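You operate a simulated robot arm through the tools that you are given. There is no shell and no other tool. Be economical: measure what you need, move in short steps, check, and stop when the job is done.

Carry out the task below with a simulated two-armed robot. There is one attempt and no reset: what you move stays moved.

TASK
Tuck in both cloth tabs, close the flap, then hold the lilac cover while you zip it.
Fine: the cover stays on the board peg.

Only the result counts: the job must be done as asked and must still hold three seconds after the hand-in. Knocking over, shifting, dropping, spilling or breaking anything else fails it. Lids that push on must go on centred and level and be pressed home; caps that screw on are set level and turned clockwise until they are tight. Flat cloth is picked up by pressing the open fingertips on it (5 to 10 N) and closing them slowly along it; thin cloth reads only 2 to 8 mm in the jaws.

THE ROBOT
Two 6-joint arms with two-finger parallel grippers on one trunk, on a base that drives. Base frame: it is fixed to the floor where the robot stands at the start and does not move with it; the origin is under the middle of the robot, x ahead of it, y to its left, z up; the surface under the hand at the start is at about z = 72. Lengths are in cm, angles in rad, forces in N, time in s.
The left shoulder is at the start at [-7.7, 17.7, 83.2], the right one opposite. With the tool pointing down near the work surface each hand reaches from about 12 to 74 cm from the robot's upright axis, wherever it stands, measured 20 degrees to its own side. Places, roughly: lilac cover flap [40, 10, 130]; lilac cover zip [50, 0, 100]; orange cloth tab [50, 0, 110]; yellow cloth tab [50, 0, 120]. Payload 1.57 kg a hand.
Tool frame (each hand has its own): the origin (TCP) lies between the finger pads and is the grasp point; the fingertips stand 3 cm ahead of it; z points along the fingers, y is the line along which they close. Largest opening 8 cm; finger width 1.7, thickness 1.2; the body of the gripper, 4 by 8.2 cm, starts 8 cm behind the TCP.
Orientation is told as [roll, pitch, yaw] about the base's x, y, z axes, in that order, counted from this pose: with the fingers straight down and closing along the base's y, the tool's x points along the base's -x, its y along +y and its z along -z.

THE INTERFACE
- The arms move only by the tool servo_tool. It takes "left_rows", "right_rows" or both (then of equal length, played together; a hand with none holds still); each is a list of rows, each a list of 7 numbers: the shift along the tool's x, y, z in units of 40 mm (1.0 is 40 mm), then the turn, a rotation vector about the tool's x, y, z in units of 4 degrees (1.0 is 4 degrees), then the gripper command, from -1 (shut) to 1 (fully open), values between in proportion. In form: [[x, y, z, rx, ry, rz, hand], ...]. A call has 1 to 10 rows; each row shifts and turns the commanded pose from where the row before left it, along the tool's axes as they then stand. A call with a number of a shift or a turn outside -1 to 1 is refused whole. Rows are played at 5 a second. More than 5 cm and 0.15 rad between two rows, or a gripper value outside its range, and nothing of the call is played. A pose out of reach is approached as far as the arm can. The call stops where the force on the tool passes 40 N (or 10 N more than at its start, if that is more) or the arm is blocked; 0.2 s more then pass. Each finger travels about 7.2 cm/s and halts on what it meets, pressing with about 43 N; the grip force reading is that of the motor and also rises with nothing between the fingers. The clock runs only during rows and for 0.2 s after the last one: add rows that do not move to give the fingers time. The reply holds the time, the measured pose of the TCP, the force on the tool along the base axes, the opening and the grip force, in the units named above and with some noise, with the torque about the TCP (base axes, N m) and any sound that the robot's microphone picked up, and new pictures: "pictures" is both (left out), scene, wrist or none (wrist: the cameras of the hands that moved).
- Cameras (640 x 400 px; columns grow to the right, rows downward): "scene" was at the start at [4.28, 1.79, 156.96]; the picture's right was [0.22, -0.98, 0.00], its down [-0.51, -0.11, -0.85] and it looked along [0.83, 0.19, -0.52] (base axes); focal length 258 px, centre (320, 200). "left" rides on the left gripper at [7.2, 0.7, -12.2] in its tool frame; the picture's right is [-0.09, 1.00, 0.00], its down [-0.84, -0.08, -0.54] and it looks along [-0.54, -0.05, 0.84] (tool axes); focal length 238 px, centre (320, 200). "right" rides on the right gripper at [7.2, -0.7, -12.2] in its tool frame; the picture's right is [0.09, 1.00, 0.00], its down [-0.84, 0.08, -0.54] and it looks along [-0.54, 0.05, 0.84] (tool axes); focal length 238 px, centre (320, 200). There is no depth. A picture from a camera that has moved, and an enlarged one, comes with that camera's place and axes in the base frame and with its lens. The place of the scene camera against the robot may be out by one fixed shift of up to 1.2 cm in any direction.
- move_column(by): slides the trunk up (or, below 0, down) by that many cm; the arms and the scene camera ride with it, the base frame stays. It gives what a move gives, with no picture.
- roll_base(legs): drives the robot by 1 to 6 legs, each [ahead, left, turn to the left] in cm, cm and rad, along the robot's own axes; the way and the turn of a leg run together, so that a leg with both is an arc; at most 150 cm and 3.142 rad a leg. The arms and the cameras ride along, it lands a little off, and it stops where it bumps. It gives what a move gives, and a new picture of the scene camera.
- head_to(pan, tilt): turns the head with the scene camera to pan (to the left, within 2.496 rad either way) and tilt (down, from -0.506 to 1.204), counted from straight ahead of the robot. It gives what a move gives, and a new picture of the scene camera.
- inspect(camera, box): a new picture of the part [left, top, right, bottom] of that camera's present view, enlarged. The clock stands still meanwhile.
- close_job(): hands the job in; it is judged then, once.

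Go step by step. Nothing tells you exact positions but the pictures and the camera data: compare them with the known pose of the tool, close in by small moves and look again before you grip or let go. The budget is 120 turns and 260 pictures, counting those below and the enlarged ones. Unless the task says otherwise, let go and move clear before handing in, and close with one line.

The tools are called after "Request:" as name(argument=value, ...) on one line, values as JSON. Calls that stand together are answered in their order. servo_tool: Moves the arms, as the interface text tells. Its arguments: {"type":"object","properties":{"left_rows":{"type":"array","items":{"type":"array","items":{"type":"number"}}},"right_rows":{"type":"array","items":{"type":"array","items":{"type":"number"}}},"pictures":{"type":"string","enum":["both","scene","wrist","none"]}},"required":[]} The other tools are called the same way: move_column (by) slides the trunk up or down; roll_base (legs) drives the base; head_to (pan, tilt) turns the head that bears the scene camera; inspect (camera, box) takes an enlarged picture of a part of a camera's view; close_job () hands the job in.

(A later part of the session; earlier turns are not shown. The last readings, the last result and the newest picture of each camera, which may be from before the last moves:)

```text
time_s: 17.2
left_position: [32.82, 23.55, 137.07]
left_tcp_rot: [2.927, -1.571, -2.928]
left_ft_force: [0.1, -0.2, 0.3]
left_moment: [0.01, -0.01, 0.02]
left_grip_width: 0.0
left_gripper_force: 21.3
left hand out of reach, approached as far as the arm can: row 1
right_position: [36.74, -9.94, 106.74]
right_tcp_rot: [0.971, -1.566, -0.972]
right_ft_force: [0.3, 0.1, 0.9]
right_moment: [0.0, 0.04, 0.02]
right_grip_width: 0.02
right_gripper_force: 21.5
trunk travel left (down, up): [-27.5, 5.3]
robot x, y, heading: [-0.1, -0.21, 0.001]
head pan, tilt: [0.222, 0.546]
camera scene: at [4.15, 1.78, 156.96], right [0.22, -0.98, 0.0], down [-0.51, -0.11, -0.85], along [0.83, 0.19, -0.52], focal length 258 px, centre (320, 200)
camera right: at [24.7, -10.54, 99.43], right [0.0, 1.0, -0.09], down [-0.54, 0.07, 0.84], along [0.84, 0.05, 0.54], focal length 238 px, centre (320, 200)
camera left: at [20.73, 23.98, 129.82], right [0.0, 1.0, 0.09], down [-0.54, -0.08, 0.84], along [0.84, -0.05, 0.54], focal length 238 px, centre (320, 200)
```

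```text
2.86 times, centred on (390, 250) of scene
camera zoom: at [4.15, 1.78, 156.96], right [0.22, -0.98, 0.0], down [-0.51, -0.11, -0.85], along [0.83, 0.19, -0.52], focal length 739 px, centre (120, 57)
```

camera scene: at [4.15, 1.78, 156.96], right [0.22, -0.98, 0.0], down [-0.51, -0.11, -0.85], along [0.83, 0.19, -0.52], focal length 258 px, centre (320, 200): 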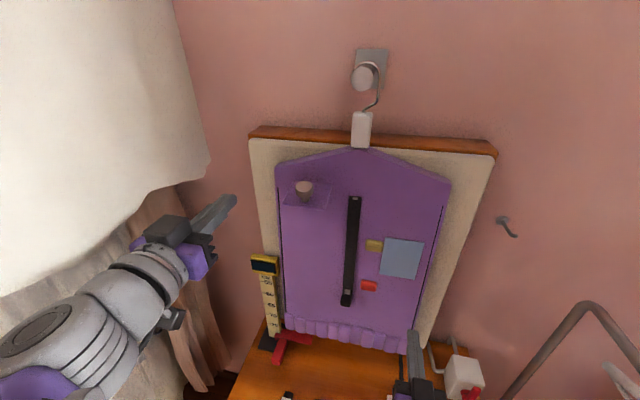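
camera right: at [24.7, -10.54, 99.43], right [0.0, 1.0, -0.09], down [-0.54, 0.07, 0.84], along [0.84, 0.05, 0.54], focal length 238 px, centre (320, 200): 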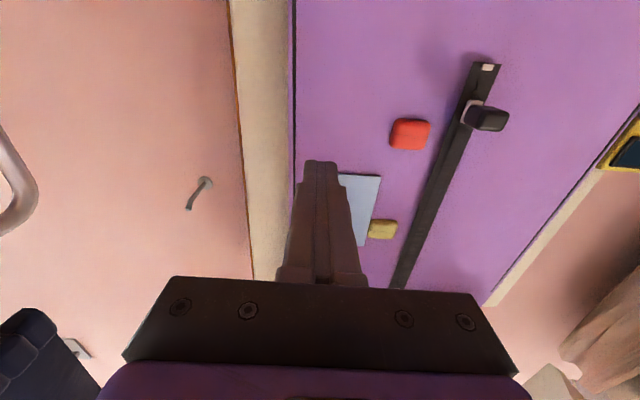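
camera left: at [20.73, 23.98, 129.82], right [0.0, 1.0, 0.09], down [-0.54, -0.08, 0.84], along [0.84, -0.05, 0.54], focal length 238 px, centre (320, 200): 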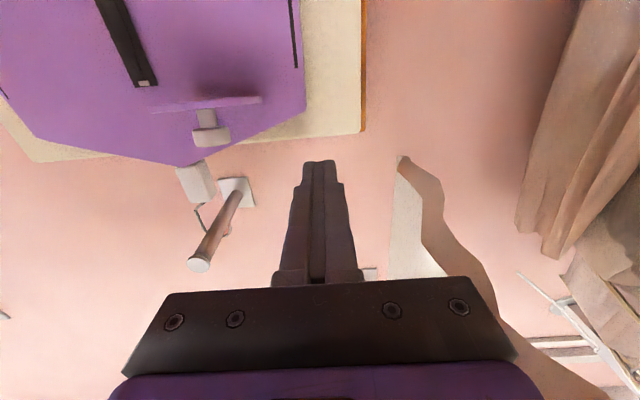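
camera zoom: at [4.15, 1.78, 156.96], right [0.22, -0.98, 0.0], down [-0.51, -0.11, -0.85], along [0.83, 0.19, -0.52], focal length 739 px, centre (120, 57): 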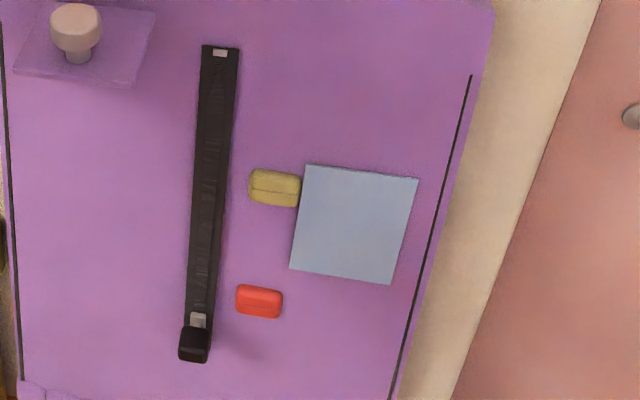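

Both tabs are tucked. The knob sits at y≈13.3 and the flap spans about y 9.7–18, so I'll bring the left fingers above the flap's outer edge at y≈16.4.

Request:
servo_tool(left_rows=[[0, -0.9, 0, 0, 0, 0, -1], [0, -0.9, 0, 0, 0, 0, -1], [0, 0, 0.7, 0, 0, 0, -1], [0, 0, 0.7, 0, 0, 0, -1], [0, 0, 0, 0, 0, 0, -1]])

Request:
inspect(camera="scene", box=[255, 150, 375, 230])

Request:
inspect(camera="left", box=[200, 40, 440, 200])

```text
time_s: 18.4
left_position: [37.15, 16.91, 136.24]
left_tcp_rot: [1.301, -1.44, -1.346]
left_ft_force: [-0.4, -0.3, 0.6]
left_moment: [0.0, 0.01, 0.0]
left_grip_width: 0.0
left_gripper_force: 20.9
left hand out of reach, approached as far as the arm can: row 2, 3, 4
right_position: [36.69, -9.81, 106.81]
right_tcp_rot: [1.063, -1.566, -1.059]
right_ft_force: [-0.5, 0.6, 0.7]
right_moment: [-0.03, 0.01, 0.0]
right_grip_width: 0.01
right_gripper_force: 21.0
trunk travel left (down, up): [-27.5, 5.3]
robot x, y, heading: [-0.13, -0.09, -0.004]
head pan, tilt: [0.222, 0.546]
camera scene: at [4.1, 1.78, 156.96], right [0.22, -0.98, 0.0], down [-0.51, -0.11, -0.85], along [0.83, 0.19, -0.52], focal length 258 px, centre (320, 200)
camera left: at [24.84, 18.86, 129.66], right [0.05, 0.98, 0.22], down [-0.52, -0.16, 0.84], along [0.85, -0.15, 0.5], focal length 238 px, centre (320, 200)
```

scene: 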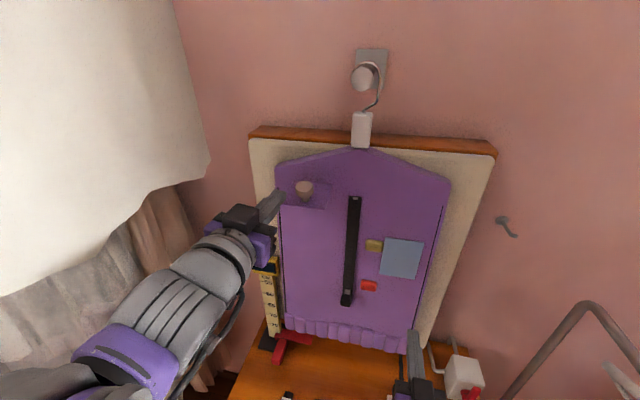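
left: 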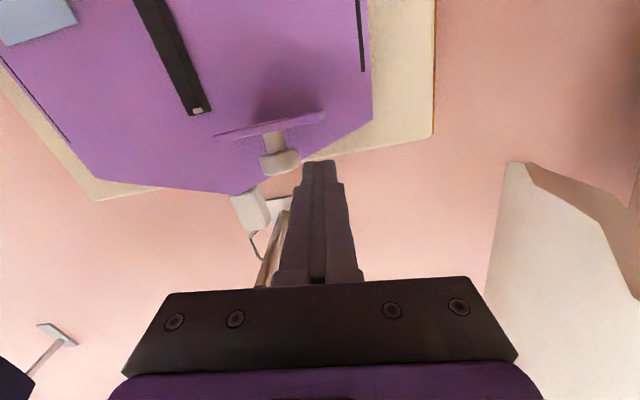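

```text
5.00 times, centred on (315, 190) of scene
camera zoom: at [4.1, 1.78, 156.96], right [0.22, -0.98, 0.0], down [-0.51, -0.11, -0.85], along [0.83, 0.19, -0.52], focal length 1293 px, centre (345, 250)
```

zoom: 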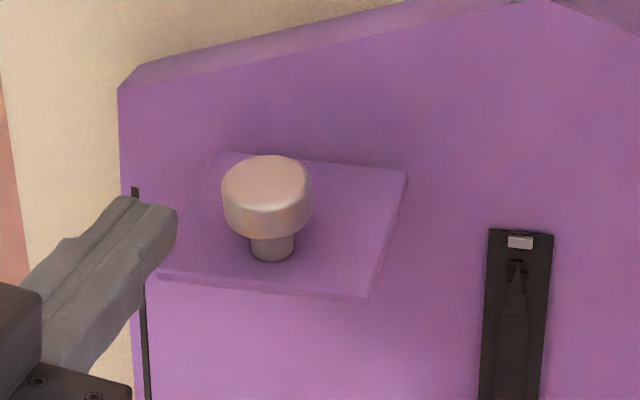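

```text
2.50 times, centred on (320, 120) of left
camera zoom: at [24.84, 18.86, 129.66], right [0.05, 0.98, 0.22], down [-0.52, -0.16, 0.84], along [0.85, -0.15, 0.5], focal length 596 px, centre (320, 400)
```

zoom: 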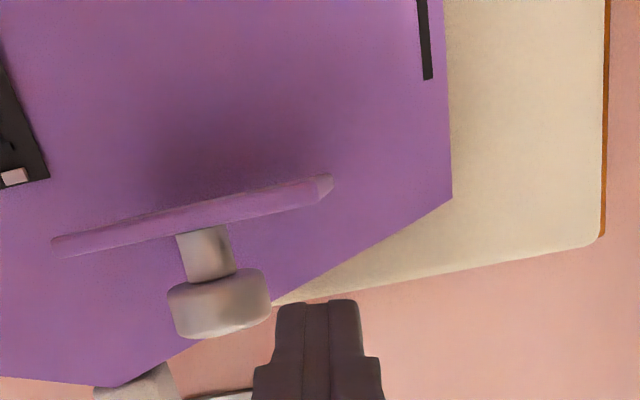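

The left arm is near its limit at this height. I'll raise the trunk by 5 cm for more reach and lower the hand again afterwards.

Request:
move_column(by=5)

Request:
servo_tool(left_rows=[[0.5, 0, 0, 0, 0, 0, -1], [0.5, 0, 0, 0, 0, 0, -1], [0, 0, 0, 0, 0, 0, -1]], right_rows=[[0.5, 0, 0, 0, 0, 0, -1], [0.5, 0, 0, 0, 0, 0, -1], [0, 0, 0, 0, 0, 0, -1]], pictures="none")

Request:
inspect(camera="left", box=[200, 40, 440, 200])

Request:
inspect(camera="scene", box=[240, 170, 390, 270])

```text
time_s: 19.3
left_position: [37.66, 16.82, 144.47]
left_tcp_rot: [1.84, -1.437, -1.881]
left_ft_force: [0.4, 0.1, -1.4]
left_moment: [0.02, -0.04, 0.01]
left_grip_width: 0.02
left_gripper_force: 21.8
right_position: [36.82, -9.86, 111.77]
right_tcp_rot: [0.995, -1.568, -0.991]
right_ft_force: [-0.3, -0.6, -0.1]
right_moment: [0.01, -0.03, 0.0]
right_grip_width: 0.0
right_gripper_force: 21.9
trunk travel left (down, up): [-32.5, 0.3]
robot x, y, heading: [-0.48, -0.14, 0.003]
head pan, tilt: [0.222, 0.546]
```

```text
time_s: 20.1
left_position: [38.04, 17.5, 140.57]
left_tcp_rot: [1.839, -1.439, -1.879]
left_ft_force: [-0.2, -0.4, -0.7]
left_moment: [-0.01, -0.01, -0.02]
left_grip_width: 0.0
left_gripper_force: 21.1
right_position: [37.03, -9.81, 107.75]
right_tcp_rot: [1.097, -1.565, -1.093]
right_ft_force: [0.2, 0.2, 0.2]
right_moment: [0.01, -0.01, 0.01]
right_grip_width: 0.01
right_gripper_force: 21.3
trunk travel left (down, up): [-32.5, 0.3]
robot x, y, heading: [-0.06, -0.43, 0.003]
head pan, tilt: [0.222, 0.546]
```

```text
2.50 times, centred on (320, 120) of left
camera zoom: at [26.08, 19.36, 133.05], right [0.04, 0.98, 0.22], down [-0.58, -0.16, 0.8], along [0.82, -0.15, 0.56], focal length 596 px, centre (320, 400)
```

zoom: 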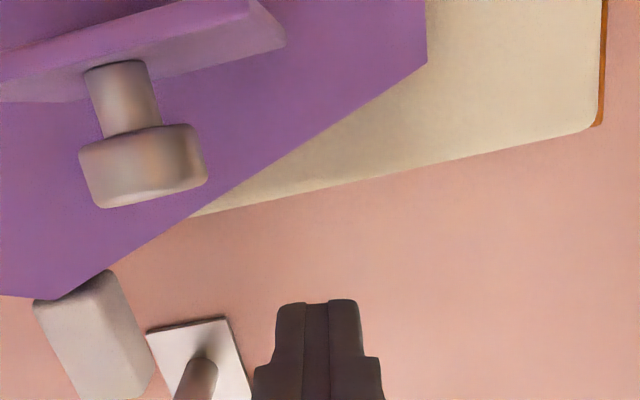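

```text
4.00 times, centred on (315, 220) of scene
camera zoom: at [3.86, 1.74, 162.25], right [0.22, -0.98, 0.0], down [-0.51, -0.11, -0.85], along [0.83, 0.19, -0.52], focal length 1034 px, centre (340, 120)
```

zoom: 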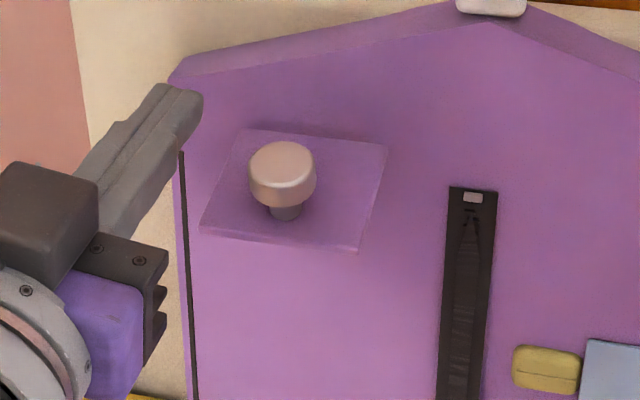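

The hand now sits above the flap with some slack. I'll roll it level, shift to y≈16.4, and lower it toward the flap's outer edge.

Request:
servo_tool(left_rows=[[0.3, -0.25, 0.1, 0, 0, -0.9, -1], [0.4, 0, 0.1, 0, 0, -0.9, -1], [0.4, 0, 0.1, 0, 0, 0, -1], [0, 0, 0, 0, 0, 0, -1]], pictures="wrist")

Request:
inspect(camera="left", box=[200, 40, 440, 200])

Request:
inspect(camera="scene", box=[240, 170, 390, 270])

```text
time_s: 21.1
left_position: [39.35, 16.64, 136.17]
left_tcp_rot: [3.061, -1.535, -3.104]
left_ft_force: [-0.1, 1.0, -0.6]
left_moment: [0.01, 0.01, -0.01]
left_grip_width: 0.0
left_gripper_force: 20.6
right_position: [37.15, -9.8, 107.96]
right_tcp_rot: [1.006, -1.566, -1.003]
right_ft_force: [0.3, 1.1, -0.6]
right_moment: [0.0, 0.03, 0.01]
right_grip_width: 0.03
right_gripper_force: 21.9
trunk travel left (down, up): [-32.5, 0.3]
robot x, y, heading: [-0.1, 0.12, -0.003]
head pan, tilt: [0.222, 0.546]
camera left: at [27.47, 17.69, 128.43], right [0.04, 0.99, 0.09], down [-0.57, -0.05, 0.82], along [0.82, -0.09, 0.57], focal length 238 px, centre (320, 200)
```

left: 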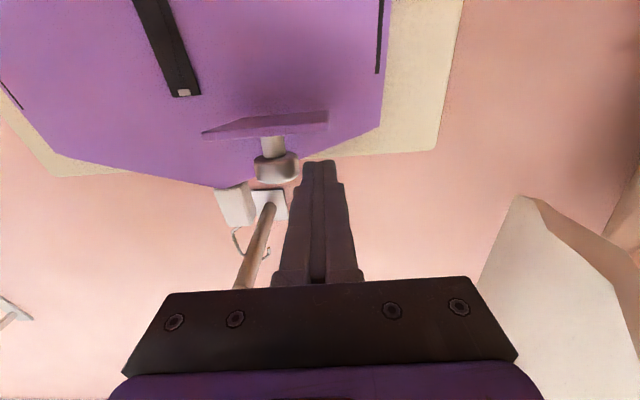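

```text
2.50 times, centred on (320, 120) of left
camera zoom: at [27.47, 17.69, 128.43], right [0.04, 0.99, 0.09], down [-0.57, -0.05, 0.82], along [0.82, -0.09, 0.57], focal length 596 px, centre (320, 400)
```

zoom: 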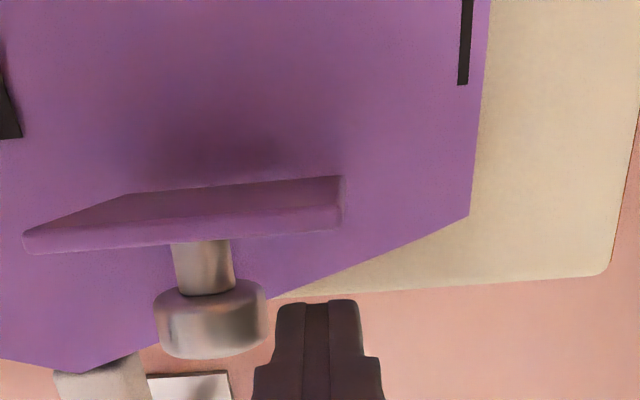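

```text
4.00 times, centred on (315, 220) of scene
camera zoom: at [3.95, 1.78, 162.25], right [0.22, -0.98, 0.0], down [-0.51, -0.11, -0.85], along [0.83, 0.19, -0.52], focal length 1034 px, centre (340, 120)
```

zoom: 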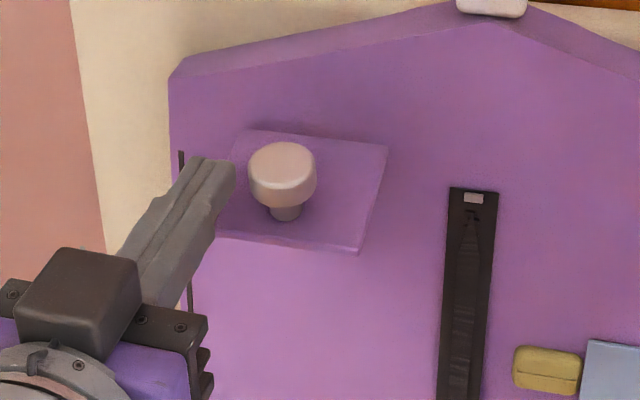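

The fingers are over the flap, left of the knob. I'll press down along the start of the hinge arc.

Request:
servo_tool(left_rows=[[0.3, -0.07, 0, 0, 0, 0, -1], [0.25, 0, 0, 0, 0, 0, -1], [0.25, 0, 0.05, 0, 0, 0, -1], [0.25, 0, 0.05, 0, 0, 0, -1], [0, 0, 0, 0, 0, 0, -1]], pictures="wrist")

Request:
inspect(camera="scene", box=[240, 170, 390, 270])

```text
time_s: 22.3
left_position: [39.89, 16.46, 131.97]
left_tcp_rot: [3.055, -1.535, -3.101]
left_ft_force: [-0.4, 0.1, 1.0]
left_moment: [-0.02, 0.04, 0.02]
left_grip_width: 0.01
left_gripper_force: 21.2
right_position: [37.06, -9.72, 107.86]
right_tcp_rot: [0.995, -1.566, -0.989]
right_ft_force: [-0.6, -0.1, -0.8]
right_moment: [-0.01, 0.0, -0.01]
right_grip_width: 0.02
right_gripper_force: 21.2
trunk travel left (down, up): [-32.5, 0.3]
robot x, y, heading: [0.06, 0.1, 0.0]
head pan, tilt: [0.222, 0.546]
camera left: at [28.04, 17.49, 124.25], right [0.04, 0.99, 0.1], down [-0.57, -0.05, 0.82], along [0.82, -0.09, 0.57], focal length 238 px, centre (320, 200)
```

left: 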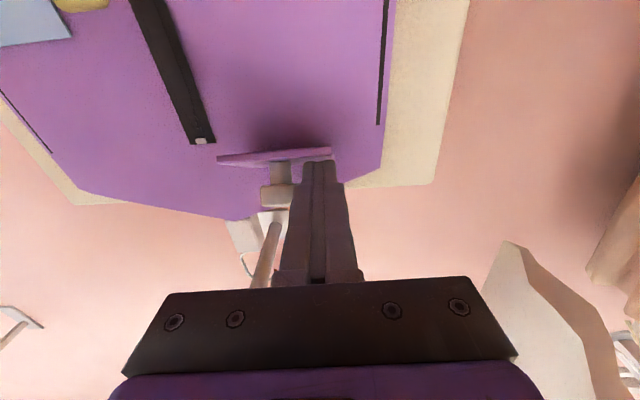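

```text
4.00 times, centred on (315, 220) of scene
camera zoom: at [3.95, 1.79, 162.25], right [0.22, -0.98, 0.0], down [-0.51, -0.11, -0.85], along [0.83, 0.19, -0.52], focal length 1034 px, centre (340, 120)
```

zoom: 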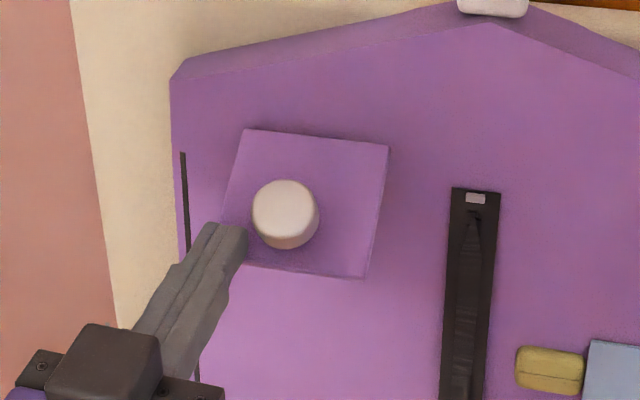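

The flap is rotating down with almost no force. I'll continue along the arc.

Request:
servo_tool(left_rows=[[0.23, 0, 0.1, 0, 0, 0, -1], [0.23, 0, 0.1, 0, 0, 0, -1], [0.16, 0, 0.2, 0, 0, 0, -1], [0.16, 0, 0.2, 0, 0, 0, -1], [0.08, 0, 0.16, 0, 0, 0, -1], [0, 0, 0, 0, 0, 0, -1]], pictures="wrist")

Request:
inspect(camera="scene", box=[240, 170, 390, 270])

```text
time_s: 23.7
left_position: [43.01, 16.3, 128.62]
left_tcp_rot: [3.053, -1.537, -3.102]
left_ft_force: [-0.3, 0.4, -0.3]
left_moment: [-0.01, 0.0, 0.0]
left_grip_width: 0.0
left_gripper_force: 21.3
right_position: [37.15, -9.86, 107.77]
right_tcp_rot: [0.998, -1.568, -0.993]
right_ft_force: [-0.6, 0.4, 0.5]
right_moment: [0.0, 0.01, 0.03]
right_grip_width: 0.02
right_gripper_force: 21.4
trunk travel left (down, up): [-32.5, 0.3]
robot x, y, heading: [-0.05, -0.49, -0.003]
head pan, tilt: [0.222, 0.546]
camera left: at [31.17, 17.39, 120.91], right [0.04, 0.99, 0.1], down [-0.57, -0.05, 0.82], along [0.82, -0.09, 0.57], focal length 238 px, centre (320, 200)
```

left: 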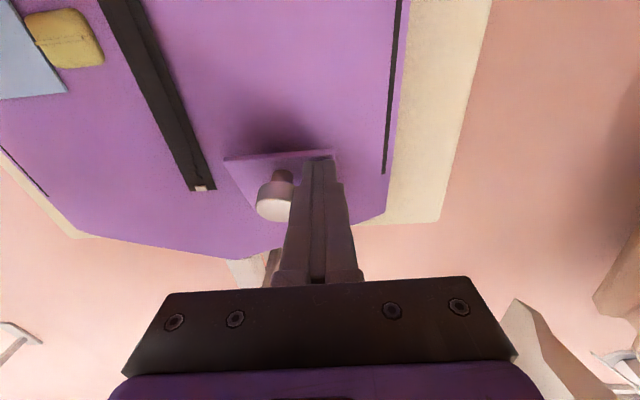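

```text
4.00 times, centred on (315, 220) of scene
camera zoom: at [3.94, 1.79, 162.25], right [0.22, -0.98, 0.0], down [-0.51, -0.11, -0.85], along [0.83, 0.19, -0.52], focal length 1034 px, centre (340, 120)
```

zoom: 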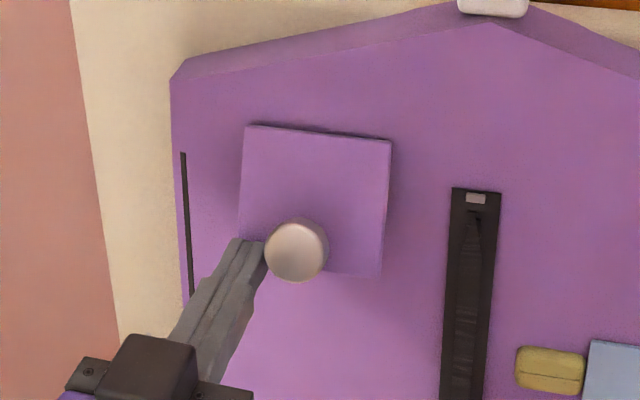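

The flap is nearly vertical. I'll keep pushing forward until it meets the cover.

Request:
servo_tool(left_rows=[[0.07, 0, 0.15, 0, 0, 0, -1], [0.05, 0, 0.15, 0, 0, 0, -1], [0.03, 0, 0.12, 0, 0, 0, -1], [0, 0, 0.1, 0, 0, 0, -1], [0, 0, 0.08, 0, 0, 0, -1], [0, 0, 0.08, 0, 0, 0, -1], [0, 0, 0, 0, 0, 0, -1]], pictures="wrist")

Request:
inspect(camera="scene", box=[240, 170, 390, 270])

```text
time_s: 25.3
left_position: [45.72, 16.1, 128.05]
left_tcp_rot: [3.052, -1.535, -3.102]
left_ft_force: [-3.7, 0.6, -1.8]
left_moment: [0.0, 0.06, 0.04]
left_grip_width: 0.02
left_gripper_force: 21.3
right_position: [37.06, -9.78, 107.92]
right_tcp_rot: [1.056, -1.566, -1.054]
right_ft_force: [0.3, 1.0, 0.5]
right_moment: [0.02, -0.04, 0.0]
right_grip_width: 0.0
right_gripper_force: 21.2
trunk travel left (down, up): [-32.5, 0.3]
robot x, y, heading: [-0.07, -0.01, 0.006]
head pan, tilt: [0.222, 0.546]
camera left: at [33.87, 17.33, 120.41], right [0.04, 0.99, 0.1], down [-0.57, -0.05, 0.82], along [0.82, -0.09, 0.57], focal length 238 px, centre (320, 200)
```

left: 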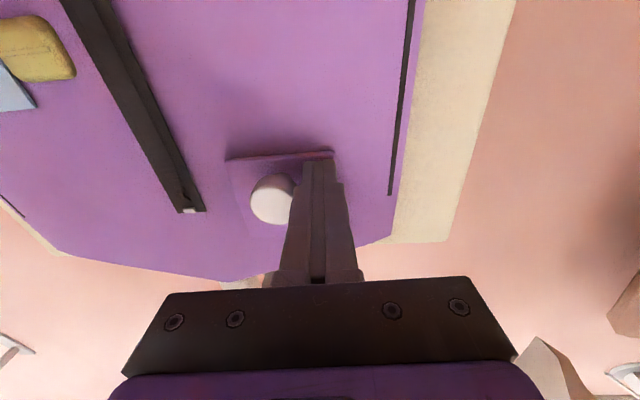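

```text
4.00 times, centred on (315, 220) of scene
camera zoom: at [3.89, 1.8, 162.25], right [0.22, -0.98, 0.0], down [-0.51, -0.11, -0.85], along [0.83, 0.19, -0.52], focal length 1034 px, centre (340, 120)
```

zoom: 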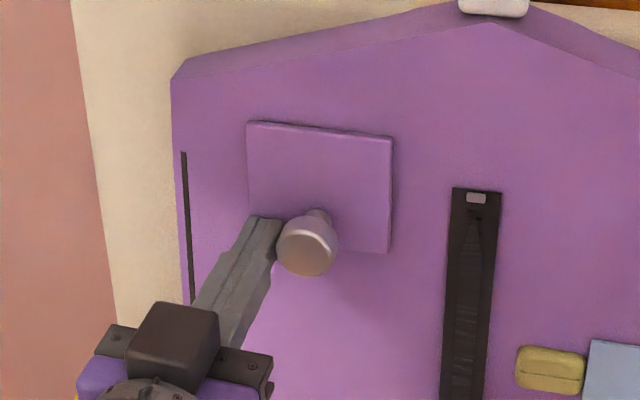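

Contact at 3.7 N with the flap close to flat. I'll press it home, then back away to see whether it stays.

Request:
servo_tool(left_rows=[[0, 0, 0.06, 0, 0, 0, -1], [0, 0, 0.06, 0, 0, 0, -1], [0, 0, 0.06, 0, 0, 0, -1], [0, 0, 0.05, 0, 0, 0, -1], [0, 0, 0, 0, 0, 0, -1]], pictures="wrist")

Request:
inspect(camera="scene", box=[240, 170, 390, 270])

```text
time_s: 26.3
left_position: [46.02, 16.12, 128.05]
left_tcp_rot: [3.038, -1.536, -3.086]
left_ft_force: [-29.5, 0.0, -1.9]
left_moment: [-0.11, 0.21, 0.14]
left_grip_width: 0.03
left_gripper_force: 21.5
right_position: [36.77, -9.74, 107.98]
right_tcp_rot: [1.915, -1.566, -1.91]
right_ft_force: [-0.6, 0.1, 0.3]
right_moment: [-0.01, 0.0, 0.03]
right_grip_width: 0.02
right_gripper_force: 21.6
trunk travel left (down, up): [-32.5, 0.3]
robot x, y, heading: [-0.58, 0.12, 0.0]
head pan, tilt: [0.222, 0.546]
stopped in row 5 (left hand): the force on the tool passed its limit at 41 N (the readings are from after the stop); the commanded pose is now the measured one
camera left: at [34.1, 17.32, 120.42], right [0.04, 0.99, 0.1], down [-0.57, -0.05, 0.82], along [0.82, -0.09, 0.57], focal length 238 px, centre (320, 200)
```

left: 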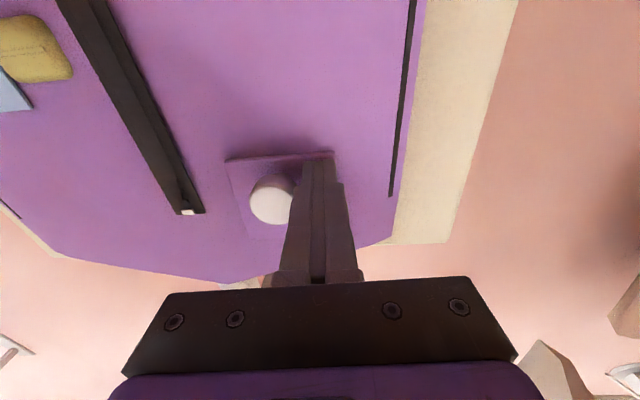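

```text
4.00 times, centred on (315, 220) of scene
camera zoom: at [3.3, 1.79, 162.29], right [0.22, -0.98, 0.0], down [-0.5, -0.11, -0.86], along [0.83, 0.19, -0.52], focal length 1034 px, centre (340, 120)
```

zoom: 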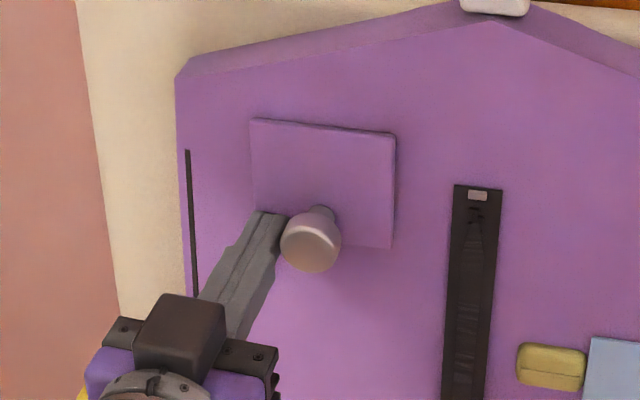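

I hit a firm stop. I'll back the left hand off and move it down for the holding job, then check the flap.

Request:
servo_tool(left_rows=[[0, 0, -0.5, 0, 0, 0, -1], [0, 0, -1, 0, 0, 0, -1], [0, 0, -0.9, 0, 0, 0, -1], [1, 0, 0, 0, 0, 0, -1], [1, 0, 0, 0, 0, 0, -1], [1, 0, 0, 0, 0, 0, -1], [1, 0, 0, 0, 0, 0, -1], [1, 0, 0, 0, 0, 0, -1], [0, 0, 0, 0, 0, 0, -1]])

Request:
inspect(camera="scene", box=[240, 170, 390, 270])

Request:
inspect(camera="scene", box=[260, 300, 460, 400])

```text
time_s: 28.3
left_position: [38.79, 16.76, 108.0]
left_tcp_rot: [3.046, -1.54, -3.093]
left_ft_force: [0.0, -0.3, -0.7]
left_moment: [-0.05, 0.01, 0.01]
left_grip_width: 0.0
left_gripper_force: 21.4
right_position: [37.06, -9.71, 107.86]
right_tcp_rot: [1.144, -1.567, -1.14]
right_ft_force: [-0.1, -0.2, -0.6]
right_moment: [0.02, -0.01, 0.01]
right_grip_width: 0.0
right_gripper_force: 21.1
trunk travel left (down, up): [-32.5, 0.3]
robot x, y, heading: [-0.19, 0.31, 0.002]
head pan, tilt: [0.222, 0.546]
camera scene: at [3.79, 1.79, 162.26], right [0.22, -0.98, 0.0], down [-0.51, -0.11, -0.85], along [0.83, 0.19, -0.52], focal length 258 px, centre (320, 200)
camera left: at [27.0, 17.85, 100.35], right [0.04, 0.99, 0.1], down [-0.57, -0.05, 0.82], along [0.82, -0.09, 0.57], focal length 238 px, centre (320, 200)
```

scene: 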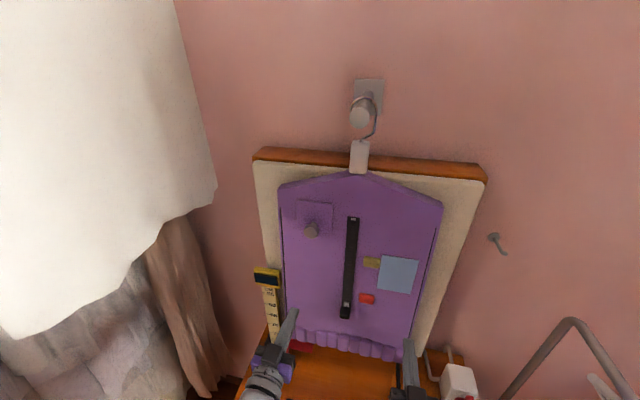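
left: 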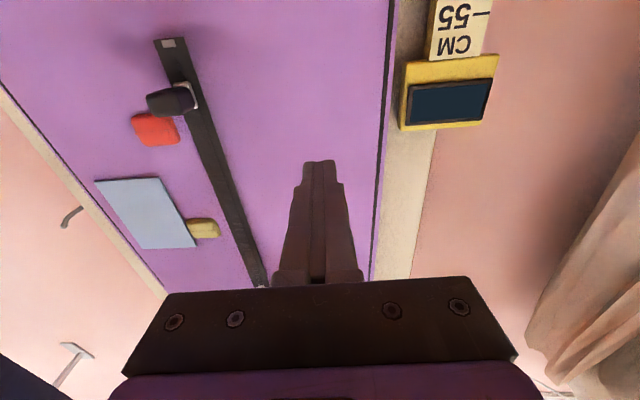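

```text
4.00 times, centred on (315, 220) of scene
camera zoom: at [3.79, 1.79, 162.26], right [0.22, -0.98, 0.0], down [-0.51, -0.11, -0.85], along [0.83, 0.19, -0.52], focal length 1034 px, centre (340, 120)
```

zoom: 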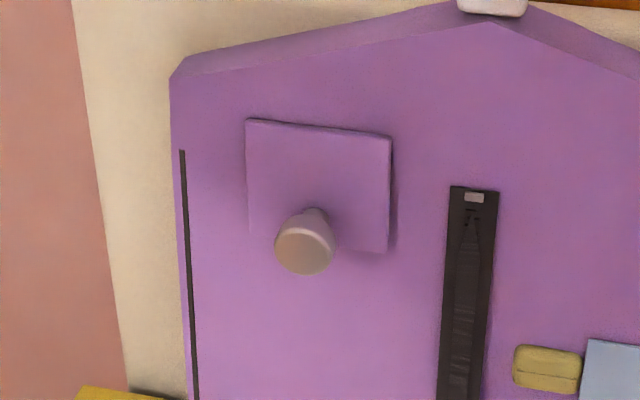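

```text
3.20 times, centred on (360, 350) of scene
camera zoom: at [3.79, 1.79, 162.26], right [0.22, -0.98, 0.0], down [-0.51, -0.11, -0.85], along [0.83, 0.19, -0.52], focal length 827 px, centre (192, -280)
```

zoom: 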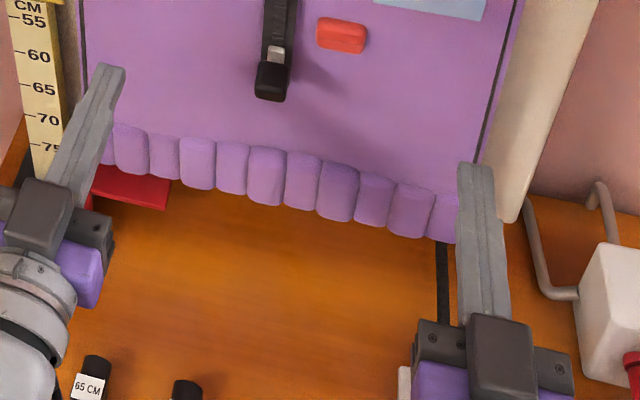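

The flap stays closed. I'll bring the right hand in front of the zip pull with fingers half open, and lower the left hand toward the hem pleats near y≈14.

Request:
servo_tool(right_rows=[[0.3, 0.9, -0.1, 0, 0, 0, 0.2], [0.3, 0.9, 0, 0, 0, 0, 0.2], [0.3, 0.9, 0, 0, 0, 0, 0.2], [0.3, 0.9, 0, 0, 0, 0, 0.2], [0, 0.1, 0, 0, 0, 0, 0.2]], left_rows=[[0.9, 0, -0.5, 0, 0, 0, 0.5], [0.9, 0, 0, 0, 0, 0, 0.5], [0.9, -0.3, 0, 0, 0, 0, 0.5], [0.8, -0.3, 0, 0, 0, 0, 0.5], [0, 0, 0, 0, 0, 0, 0.5]])

Request:
inspect(camera="right", box=[240, 60, 400, 180])

Request:
inspect(camera="scene", box=[260, 280, 420, 400])

```text
time_s: 29.7
left_position: [39.2, 16.16, 107.69]
left_tcp_rot: [3.006, -1.54, -3.056]
left_ft_force: [0.4, 0.0, -0.1]
left_moment: [0.01, -0.01, 0.01]
left_grip_width: 6.0
left_gripper_force: 0.0
left hand out of reach, approached as far as the arm can: row 1, 2, 3, 4
right_position: [36.87, 5.36, 104.91]
right_tcp_rot: [0.636, -1.565, -0.633]
right_ft_force: [-0.4, -0.2, -0.4]
right_moment: [0.0, 0.04, -0.01]
right_grip_width: 4.79
right_gripper_force: 0.1
right hand out of reach, approached as far as the arm can: row 2, 3
trunk travel left (down, up): [-32.5, 0.3]
robot x, y, heading: [-0.17, -0.14, -0.003]
head pan, tilt: [0.222, 0.546]
stopped in row 5 (left hand): the arm was blocked; the commanded pose is now the measured one
camera scene: at [3.93, 1.81, 162.25], right [0.22, -0.98, 0.0], down [-0.51, -0.11, -0.85], along [0.83, 0.19, -0.52], focal length 258 px, centre (320, 200)
camera right: at [24.93, 4.62, 97.49], right [0.0, 1.0, -0.09], down [-0.54, 0.07, 0.84], along [0.84, 0.05, 0.54], focal length 238 px, centre (320, 200)
camera left: at [27.18, 17.36, 100.2], right [0.05, 0.99, 0.1], down [-0.57, -0.05, 0.82], along [0.82, -0.09, 0.56], focal length 238 px, centre (320, 200)
```

scene: 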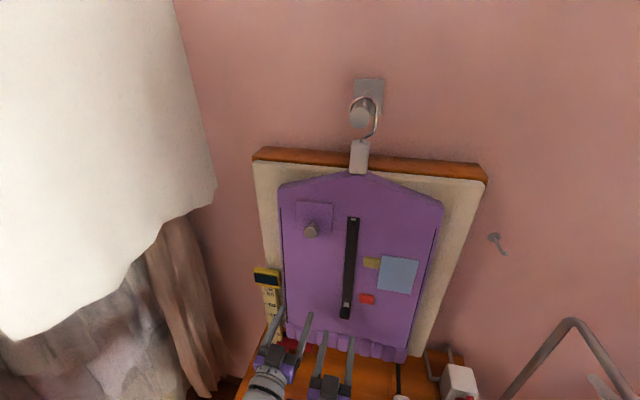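
right: 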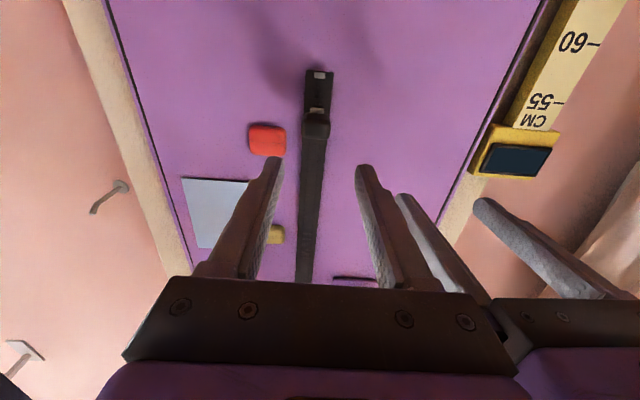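
left: 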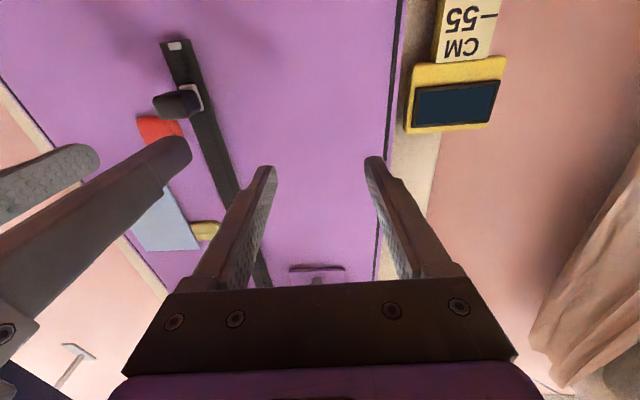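

```text
3.33 times, centred on (320, 120) of right
camera zoom: at [24.93, 4.62, 97.49], right [0.0, 1.0, -0.09], down [-0.54, 0.07, 0.84], along [0.84, 0.05, 0.54], focal length 794 px, centre (320, 467)
```

zoom: 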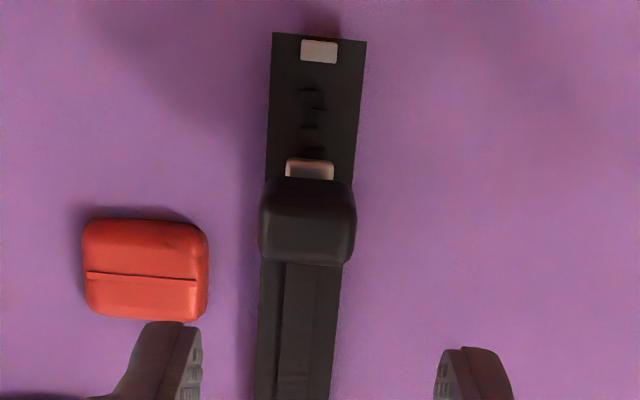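

```text
3.33 times, centred on (340, 340) of scene
camera zoom: at [3.93, 1.81, 162.25], right [0.22, -0.98, 0.0], down [-0.51, -0.11, -0.85], along [0.83, 0.19, -0.52], focal length 862 px, centre (253, -267)
```

zoom: 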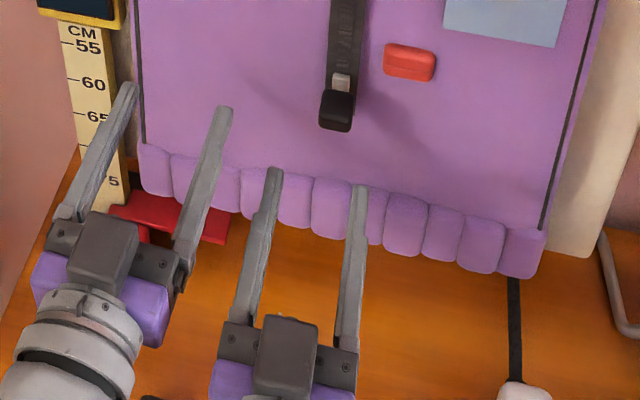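

The left hand can't go lower with fingers level at this trunk height. I'll pitch it to about 40° below level, which suits gripping a hem pleat at about [48, 15, 85].

Request:
servo_tool(left_rows=[[0, 0, -0.5, 0, 1, 0, 0.5], [0, 0, 0, 0, 1, 0, 0.5], [0, 0, 0, 0, 1, 0, 0.5], [0, 0, 0, 0, 1, 0, 0.5], [0, 0, 0, 0, 1, 0, 0.5], [0, 0, 0, 0, 1, 0, 0.5], [0, 0, 0, 0, 1, 0, 0.5], [0, 0, 0, 0, 1, 0, 0.5], [0, 0, 0, 0, 1, 0, 0.5], [0, 0, 0, 0, 1, 0, 0.5]], pictures="wrist")

```text
time_s: 31.9
left_position: [37.61, 14.48, 108.41]
left_tcp_rot: [-0.01, -1.201, -0.124]
left_ft_force: [-0.2, -0.3, -0.4]
left_moment: [-0.03, 0.02, 0.0]
left_grip_width: 5.97
left_gripper_force: 0.0
left hand out of reach, approached as far as the arm can: row 2, 3, 4, 5, 7
right_position: [37.09, 5.28, 104.89]
right_tcp_rot: [0.725, -1.566, -0.722]
right_ft_force: [-0.9, 0.9, -0.2]
right_moment: [-0.01, 0.02, 0.01]
right_grip_width: 4.77
right_gripper_force: 0.0
trunk travel left (down, up): [-32.5, 0.3]
robot x, y, heading: [-0.33, 0.09, 0.004]
head pan, tilt: [0.222, 0.546]
camera left: at [23.73, 16.75, 106.14], right [0.16, 0.98, 0.08], down [-0.21, -0.05, 0.98], along [0.96, -0.18, 0.2], focal length 238 px, centre (320, 200)
```

left: 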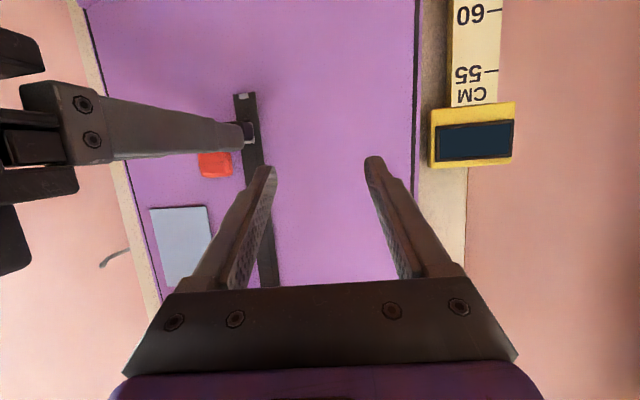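

The arm drifted near a limit. I'll move left outward in y and keep pitching.

Request:
servo_tool(left_rows=[[0, 0.4, -0.4, 0, 0, 0, 0.5], [0, 0.3, -0.4, 0, 1, 0, 0.5], [0, 0, 0, 0, 1, 0, 0.5], [0, 0, 0, 0, 1, 0, 0.5], [0, 0, 0, 0, 1, 0, 0.5], [0, 0, 0, 0, 0, 0, 0.5]])

```text
time_s: 33.3
left_position: [35.08, 17.56, 109.58]
left_tcp_rot: [-0.005, -0.921, -0.129]
left_ft_force: [-0.2, 0.1, -0.5]
left_moment: [-0.02, -0.02, 0.0]
left_grip_width: 6.0
left_gripper_force: 0.0
right_position: [37.09, 5.39, 104.83]
right_tcp_rot: [0.725, -1.565, -0.721]
right_ft_force: [-0.3, -0.1, 0.6]
right_moment: [0.01, -0.01, -0.04]
right_grip_width: 4.82
right_gripper_force: 0.1
trunk travel left (down, up): [-32.5, 0.3]
robot x, y, heading: [-0.1, -0.02, 0.0]
head pan, tilt: [0.222, 0.546]
camera scene: at [3.9, 1.79, 162.25], right [0.22, -0.98, 0.0], down [-0.51, -0.11, -0.85], along [0.83, 0.19, -0.52], focal length 258 px, centre (320, 200)
camera left: at [21.08, 19.98, 111.22], right [0.19, 0.98, 0.07], down [0.06, -0.08, 0.99], along [0.98, -0.18, -0.08], focal length 238 px, centre (320, 200)
```

scene: 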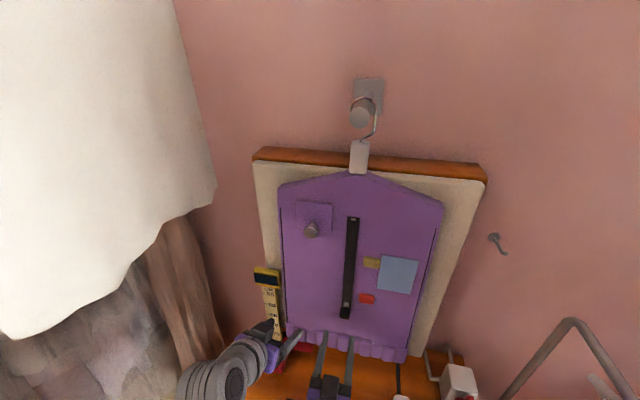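
left: 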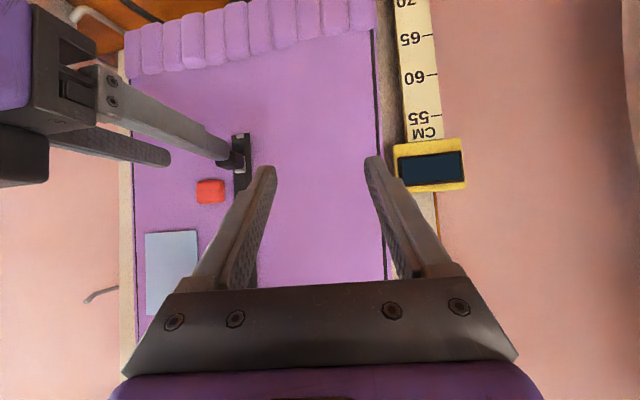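

Good pitch now. I'll correct the yaw and move down toward the pleats.

Request:
servo_tool(left_rows=[[0.51, -0.11, 0.7, -0.73, 0, -0.56, 0.5], [0.51, -0.11, 0.7, -0.73, 0, -0.56, 0.5], [0.51, -0.11, 0.7, 0, 0, 0, 0.5], [0.51, -0.11, 0.7, 0, 0, 0, 0.5], [0.4, -0.11, 0.5, 0, 0, 0, 0.5], [0, 0, 0, 0, 0, 0, 0.5]])

Request:
inspect(camera="left", box=[200, 40, 440, 200])

Request:
inspect(camera="scene", box=[260, 280, 420, 400])

```text
time_s: 34.7
left_position: [39.31, 15.11, 93.92]
left_tcp_rot: [-0.006, -0.923, -0.001]
left_ft_force: [0.7, 0.3, 0.4]
left_moment: [0.01, -0.02, -0.01]
left_grip_width: 6.0
left_gripper_force: 0.1
right_position: [36.96, 5.3, 104.85]
right_tcp_rot: [0.758, -1.566, -0.753]
right_ft_force: [-0.9, -0.4, -0.1]
right_moment: [-0.03, 0.03, 0.02]
right_grip_width: 4.79
right_gripper_force: 0.1
trunk travel left (down, up): [-32.5, 0.3]
robot x, y, heading: [-0.18, -0.06, -0.001]
head pan, tilt: [0.222, 0.546]
camera scene: at [3.83, 1.8, 162.25], right [0.22, -0.98, 0.0], down [-0.51, -0.11, -0.85], along [0.83, 0.19, -0.52], focal length 258 px, centre (320, 200)
camera left: at [25.31, 15.68, 95.46], right [0.06, 1.0, 0.07], down [0.07, -0.07, 0.99], along [1.0, -0.05, -0.08], focal length 238 px, centre (320, 200)
```

scene: 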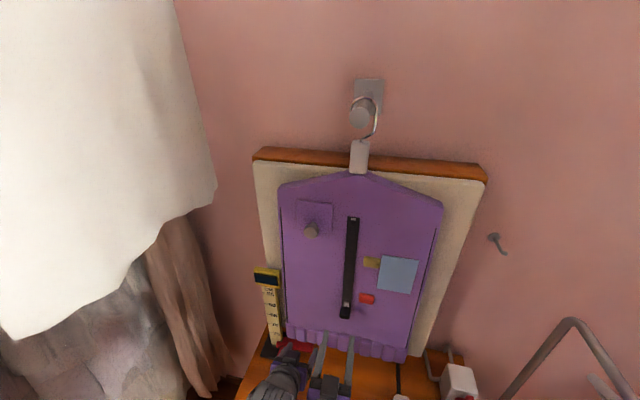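
left: 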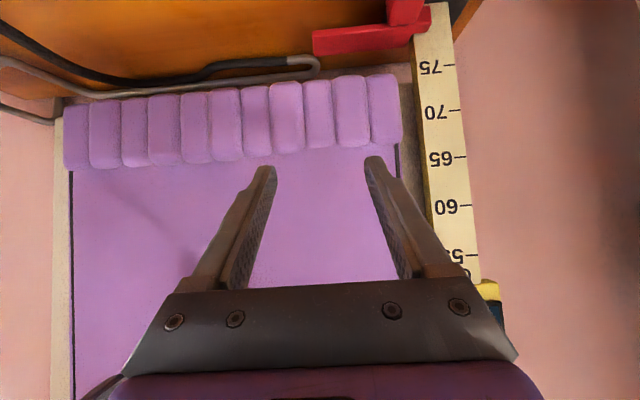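

```text
2.50 times, centred on (320, 120) of left
camera zoom: at [25.31, 15.68, 95.46], right [0.06, 1.0, 0.07], down [0.07, -0.07, 0.99], along [1.0, -0.05, -0.08], focal length 596 px, centre (320, 400)
```

zoom: 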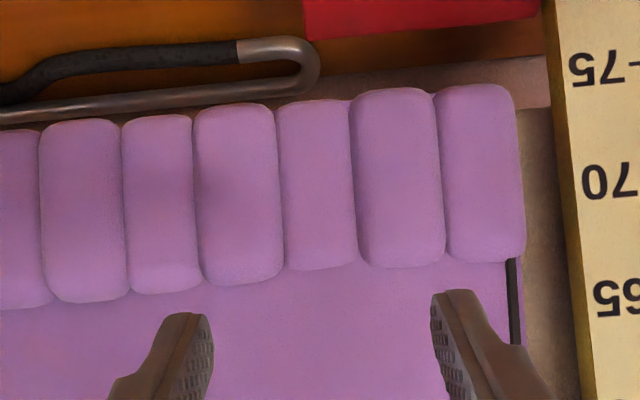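

```text
3.33 times, centred on (340, 340) of scene
camera zoom: at [3.83, 1.8, 162.25], right [0.22, -0.98, 0.0], down [-0.51, -0.11, -0.85], along [0.83, 0.19, -0.52], focal length 862 px, centre (253, -267)
```

zoom: 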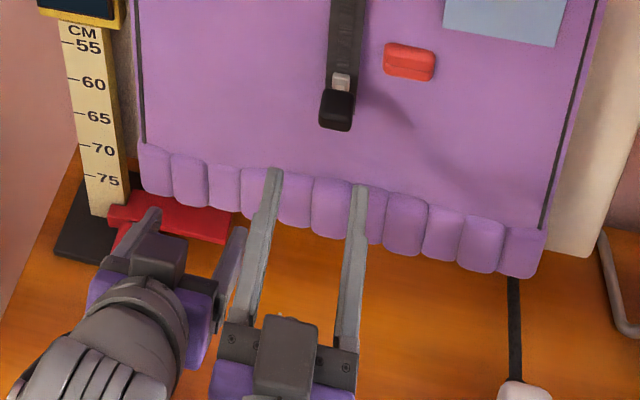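

Alternate pleats stand proud; the ridge at y≈18.1, z≈86 keeps the left hand clear of the right one. I'll approach it with the fingers opened to 4.6 cm.

Request:
servo_tool(left_rows=[[0.1, 0.75, 0, 0, 0, 0, 0.15], [0.09, 0, 0.8, 0, 0, 0, 0.15], [0, 0, 0.8, 0, 0, 0, 0.15], [0, 0, 0, 0, 0, 0, 0.15]], pictures="wrist")

Request:
inspect(camera="left", box=[240, 80, 400, 200])

Request:
inspect(camera="scene", box=[260, 300, 360, 380])

```text
time_s: 35.7
left_position: [44.51, 18.06, 90.5]
left_tcp_rot: [-0.006, -0.921, -0.001]
left_ft_force: [0.6, -0.9, 0.5]
left_moment: [-0.02, 0.01, 0.0]
left_grip_width: 4.61
left_gripper_force: 0.1
left hand out of reach, approached as far as the arm can: row 3
right_position: [37.01, 5.29, 104.78]
right_tcp_rot: [0.76, -1.566, -0.758]
right_ft_force: [-0.9, 0.1, 0.5]
right_moment: [0.0, -0.03, 0.02]
right_grip_width: 4.8
right_gripper_force: 0.0
trunk travel left (down, up): [-32.5, 0.3]
robot x, y, heading: [-0.51, 0.38, 0.001]
head pan, tilt: [0.222, 0.546]
camera left: at [30.46, 18.64, 92.07], right [0.06, 1.0, 0.07], down [0.08, -0.07, 0.99], along [1.0, -0.05, -0.08], focal length 238 px, centre (320, 200)
```

left: 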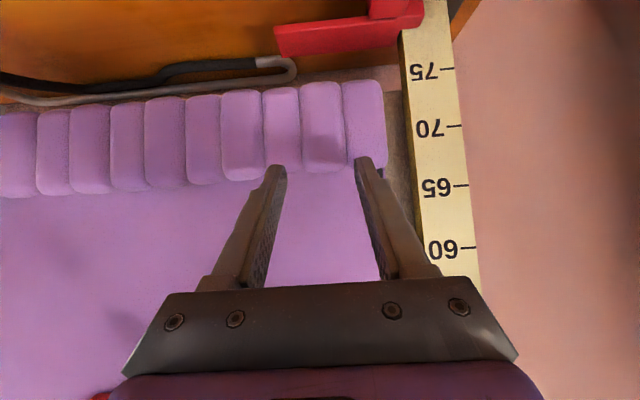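

```text
3.33 times, centred on (320, 140) of left
camera zoom: at [30.46, 18.64, 92.07], right [0.06, 1.0, 0.07], down [0.08, -0.07, 0.99], along [1.0, -0.05, -0.08], focal length 794 px, centre (320, 400)
```

zoom: 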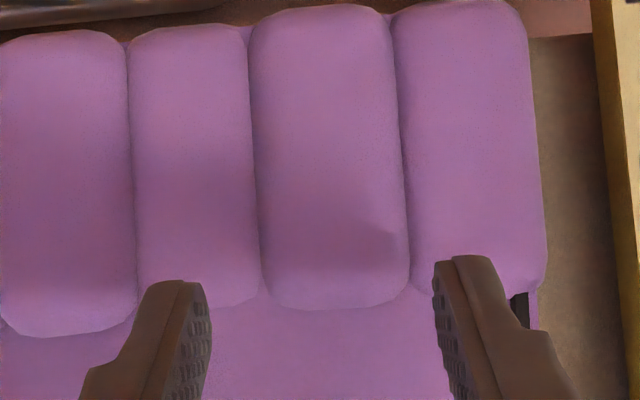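

```text
5.00 times, centred on (310, 340) of scene
camera zoom: at [3.84, 1.78, 162.25], right [0.22, -0.98, 0.0], down [-0.51, -0.11, -0.85], along [0.83, 0.19, -0.52], focal length 1293 px, centre (370, -500)
```

zoom: 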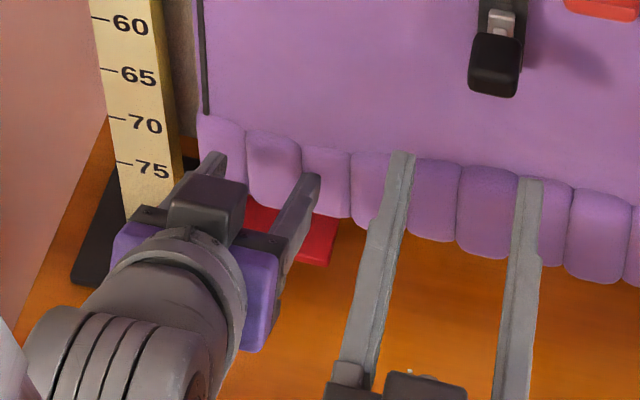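

The left arm is again near a limit at this pitch. I'll steepen the left fingers by 20° and then lower them onto the ridge.

Request:
servo_tool(left_rows=[[0, 0, -0.2, 0, 1, 0, 0.15], [0, 0, 0, 0, 1, 0, 0.15], [0, 0, 0, 0, 1, 0, 0.15], [0, 0, 0, 0, 1, 0, 0.15], [0, 0, 0, 0, 1, 0, 0.15], [0, 0, 0, 0, 0, 0, 0.15]], pictures="wrist")

```text
time_s: 37.1
left_position: [43.87, 18.12, 90.88]
left_tcp_rot: [-0.006, -0.572, -0.002]
left_ft_force: [0.4, 0.9, 0.6]
left_moment: [0.02, -0.01, -0.02]
left_grip_width: 4.63
left_gripper_force: 0.0
right_position: [36.93, 5.24, 104.81]
right_tcp_rot: [0.721, -1.566, -0.72]
right_ft_force: [-0.5, -0.1, 0.3]
right_moment: [0.0, 0.02, 0.02]
right_grip_width: 4.79
right_gripper_force: 0.0
trunk travel left (down, up): [-32.5, 0.3]
robot x, y, heading: [0.17, -0.37, 0.002]
head pan, tilt: [0.222, 0.546]
camera left: at [31.28, 18.68, 97.21], right [0.08, 1.0, 0.05], down [0.41, -0.08, 0.91], along [0.91, -0.06, -0.41], focal length 238 px, centre (320, 200)
```

left: 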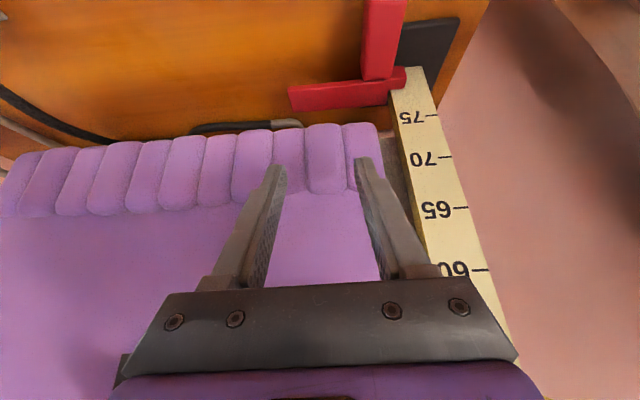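

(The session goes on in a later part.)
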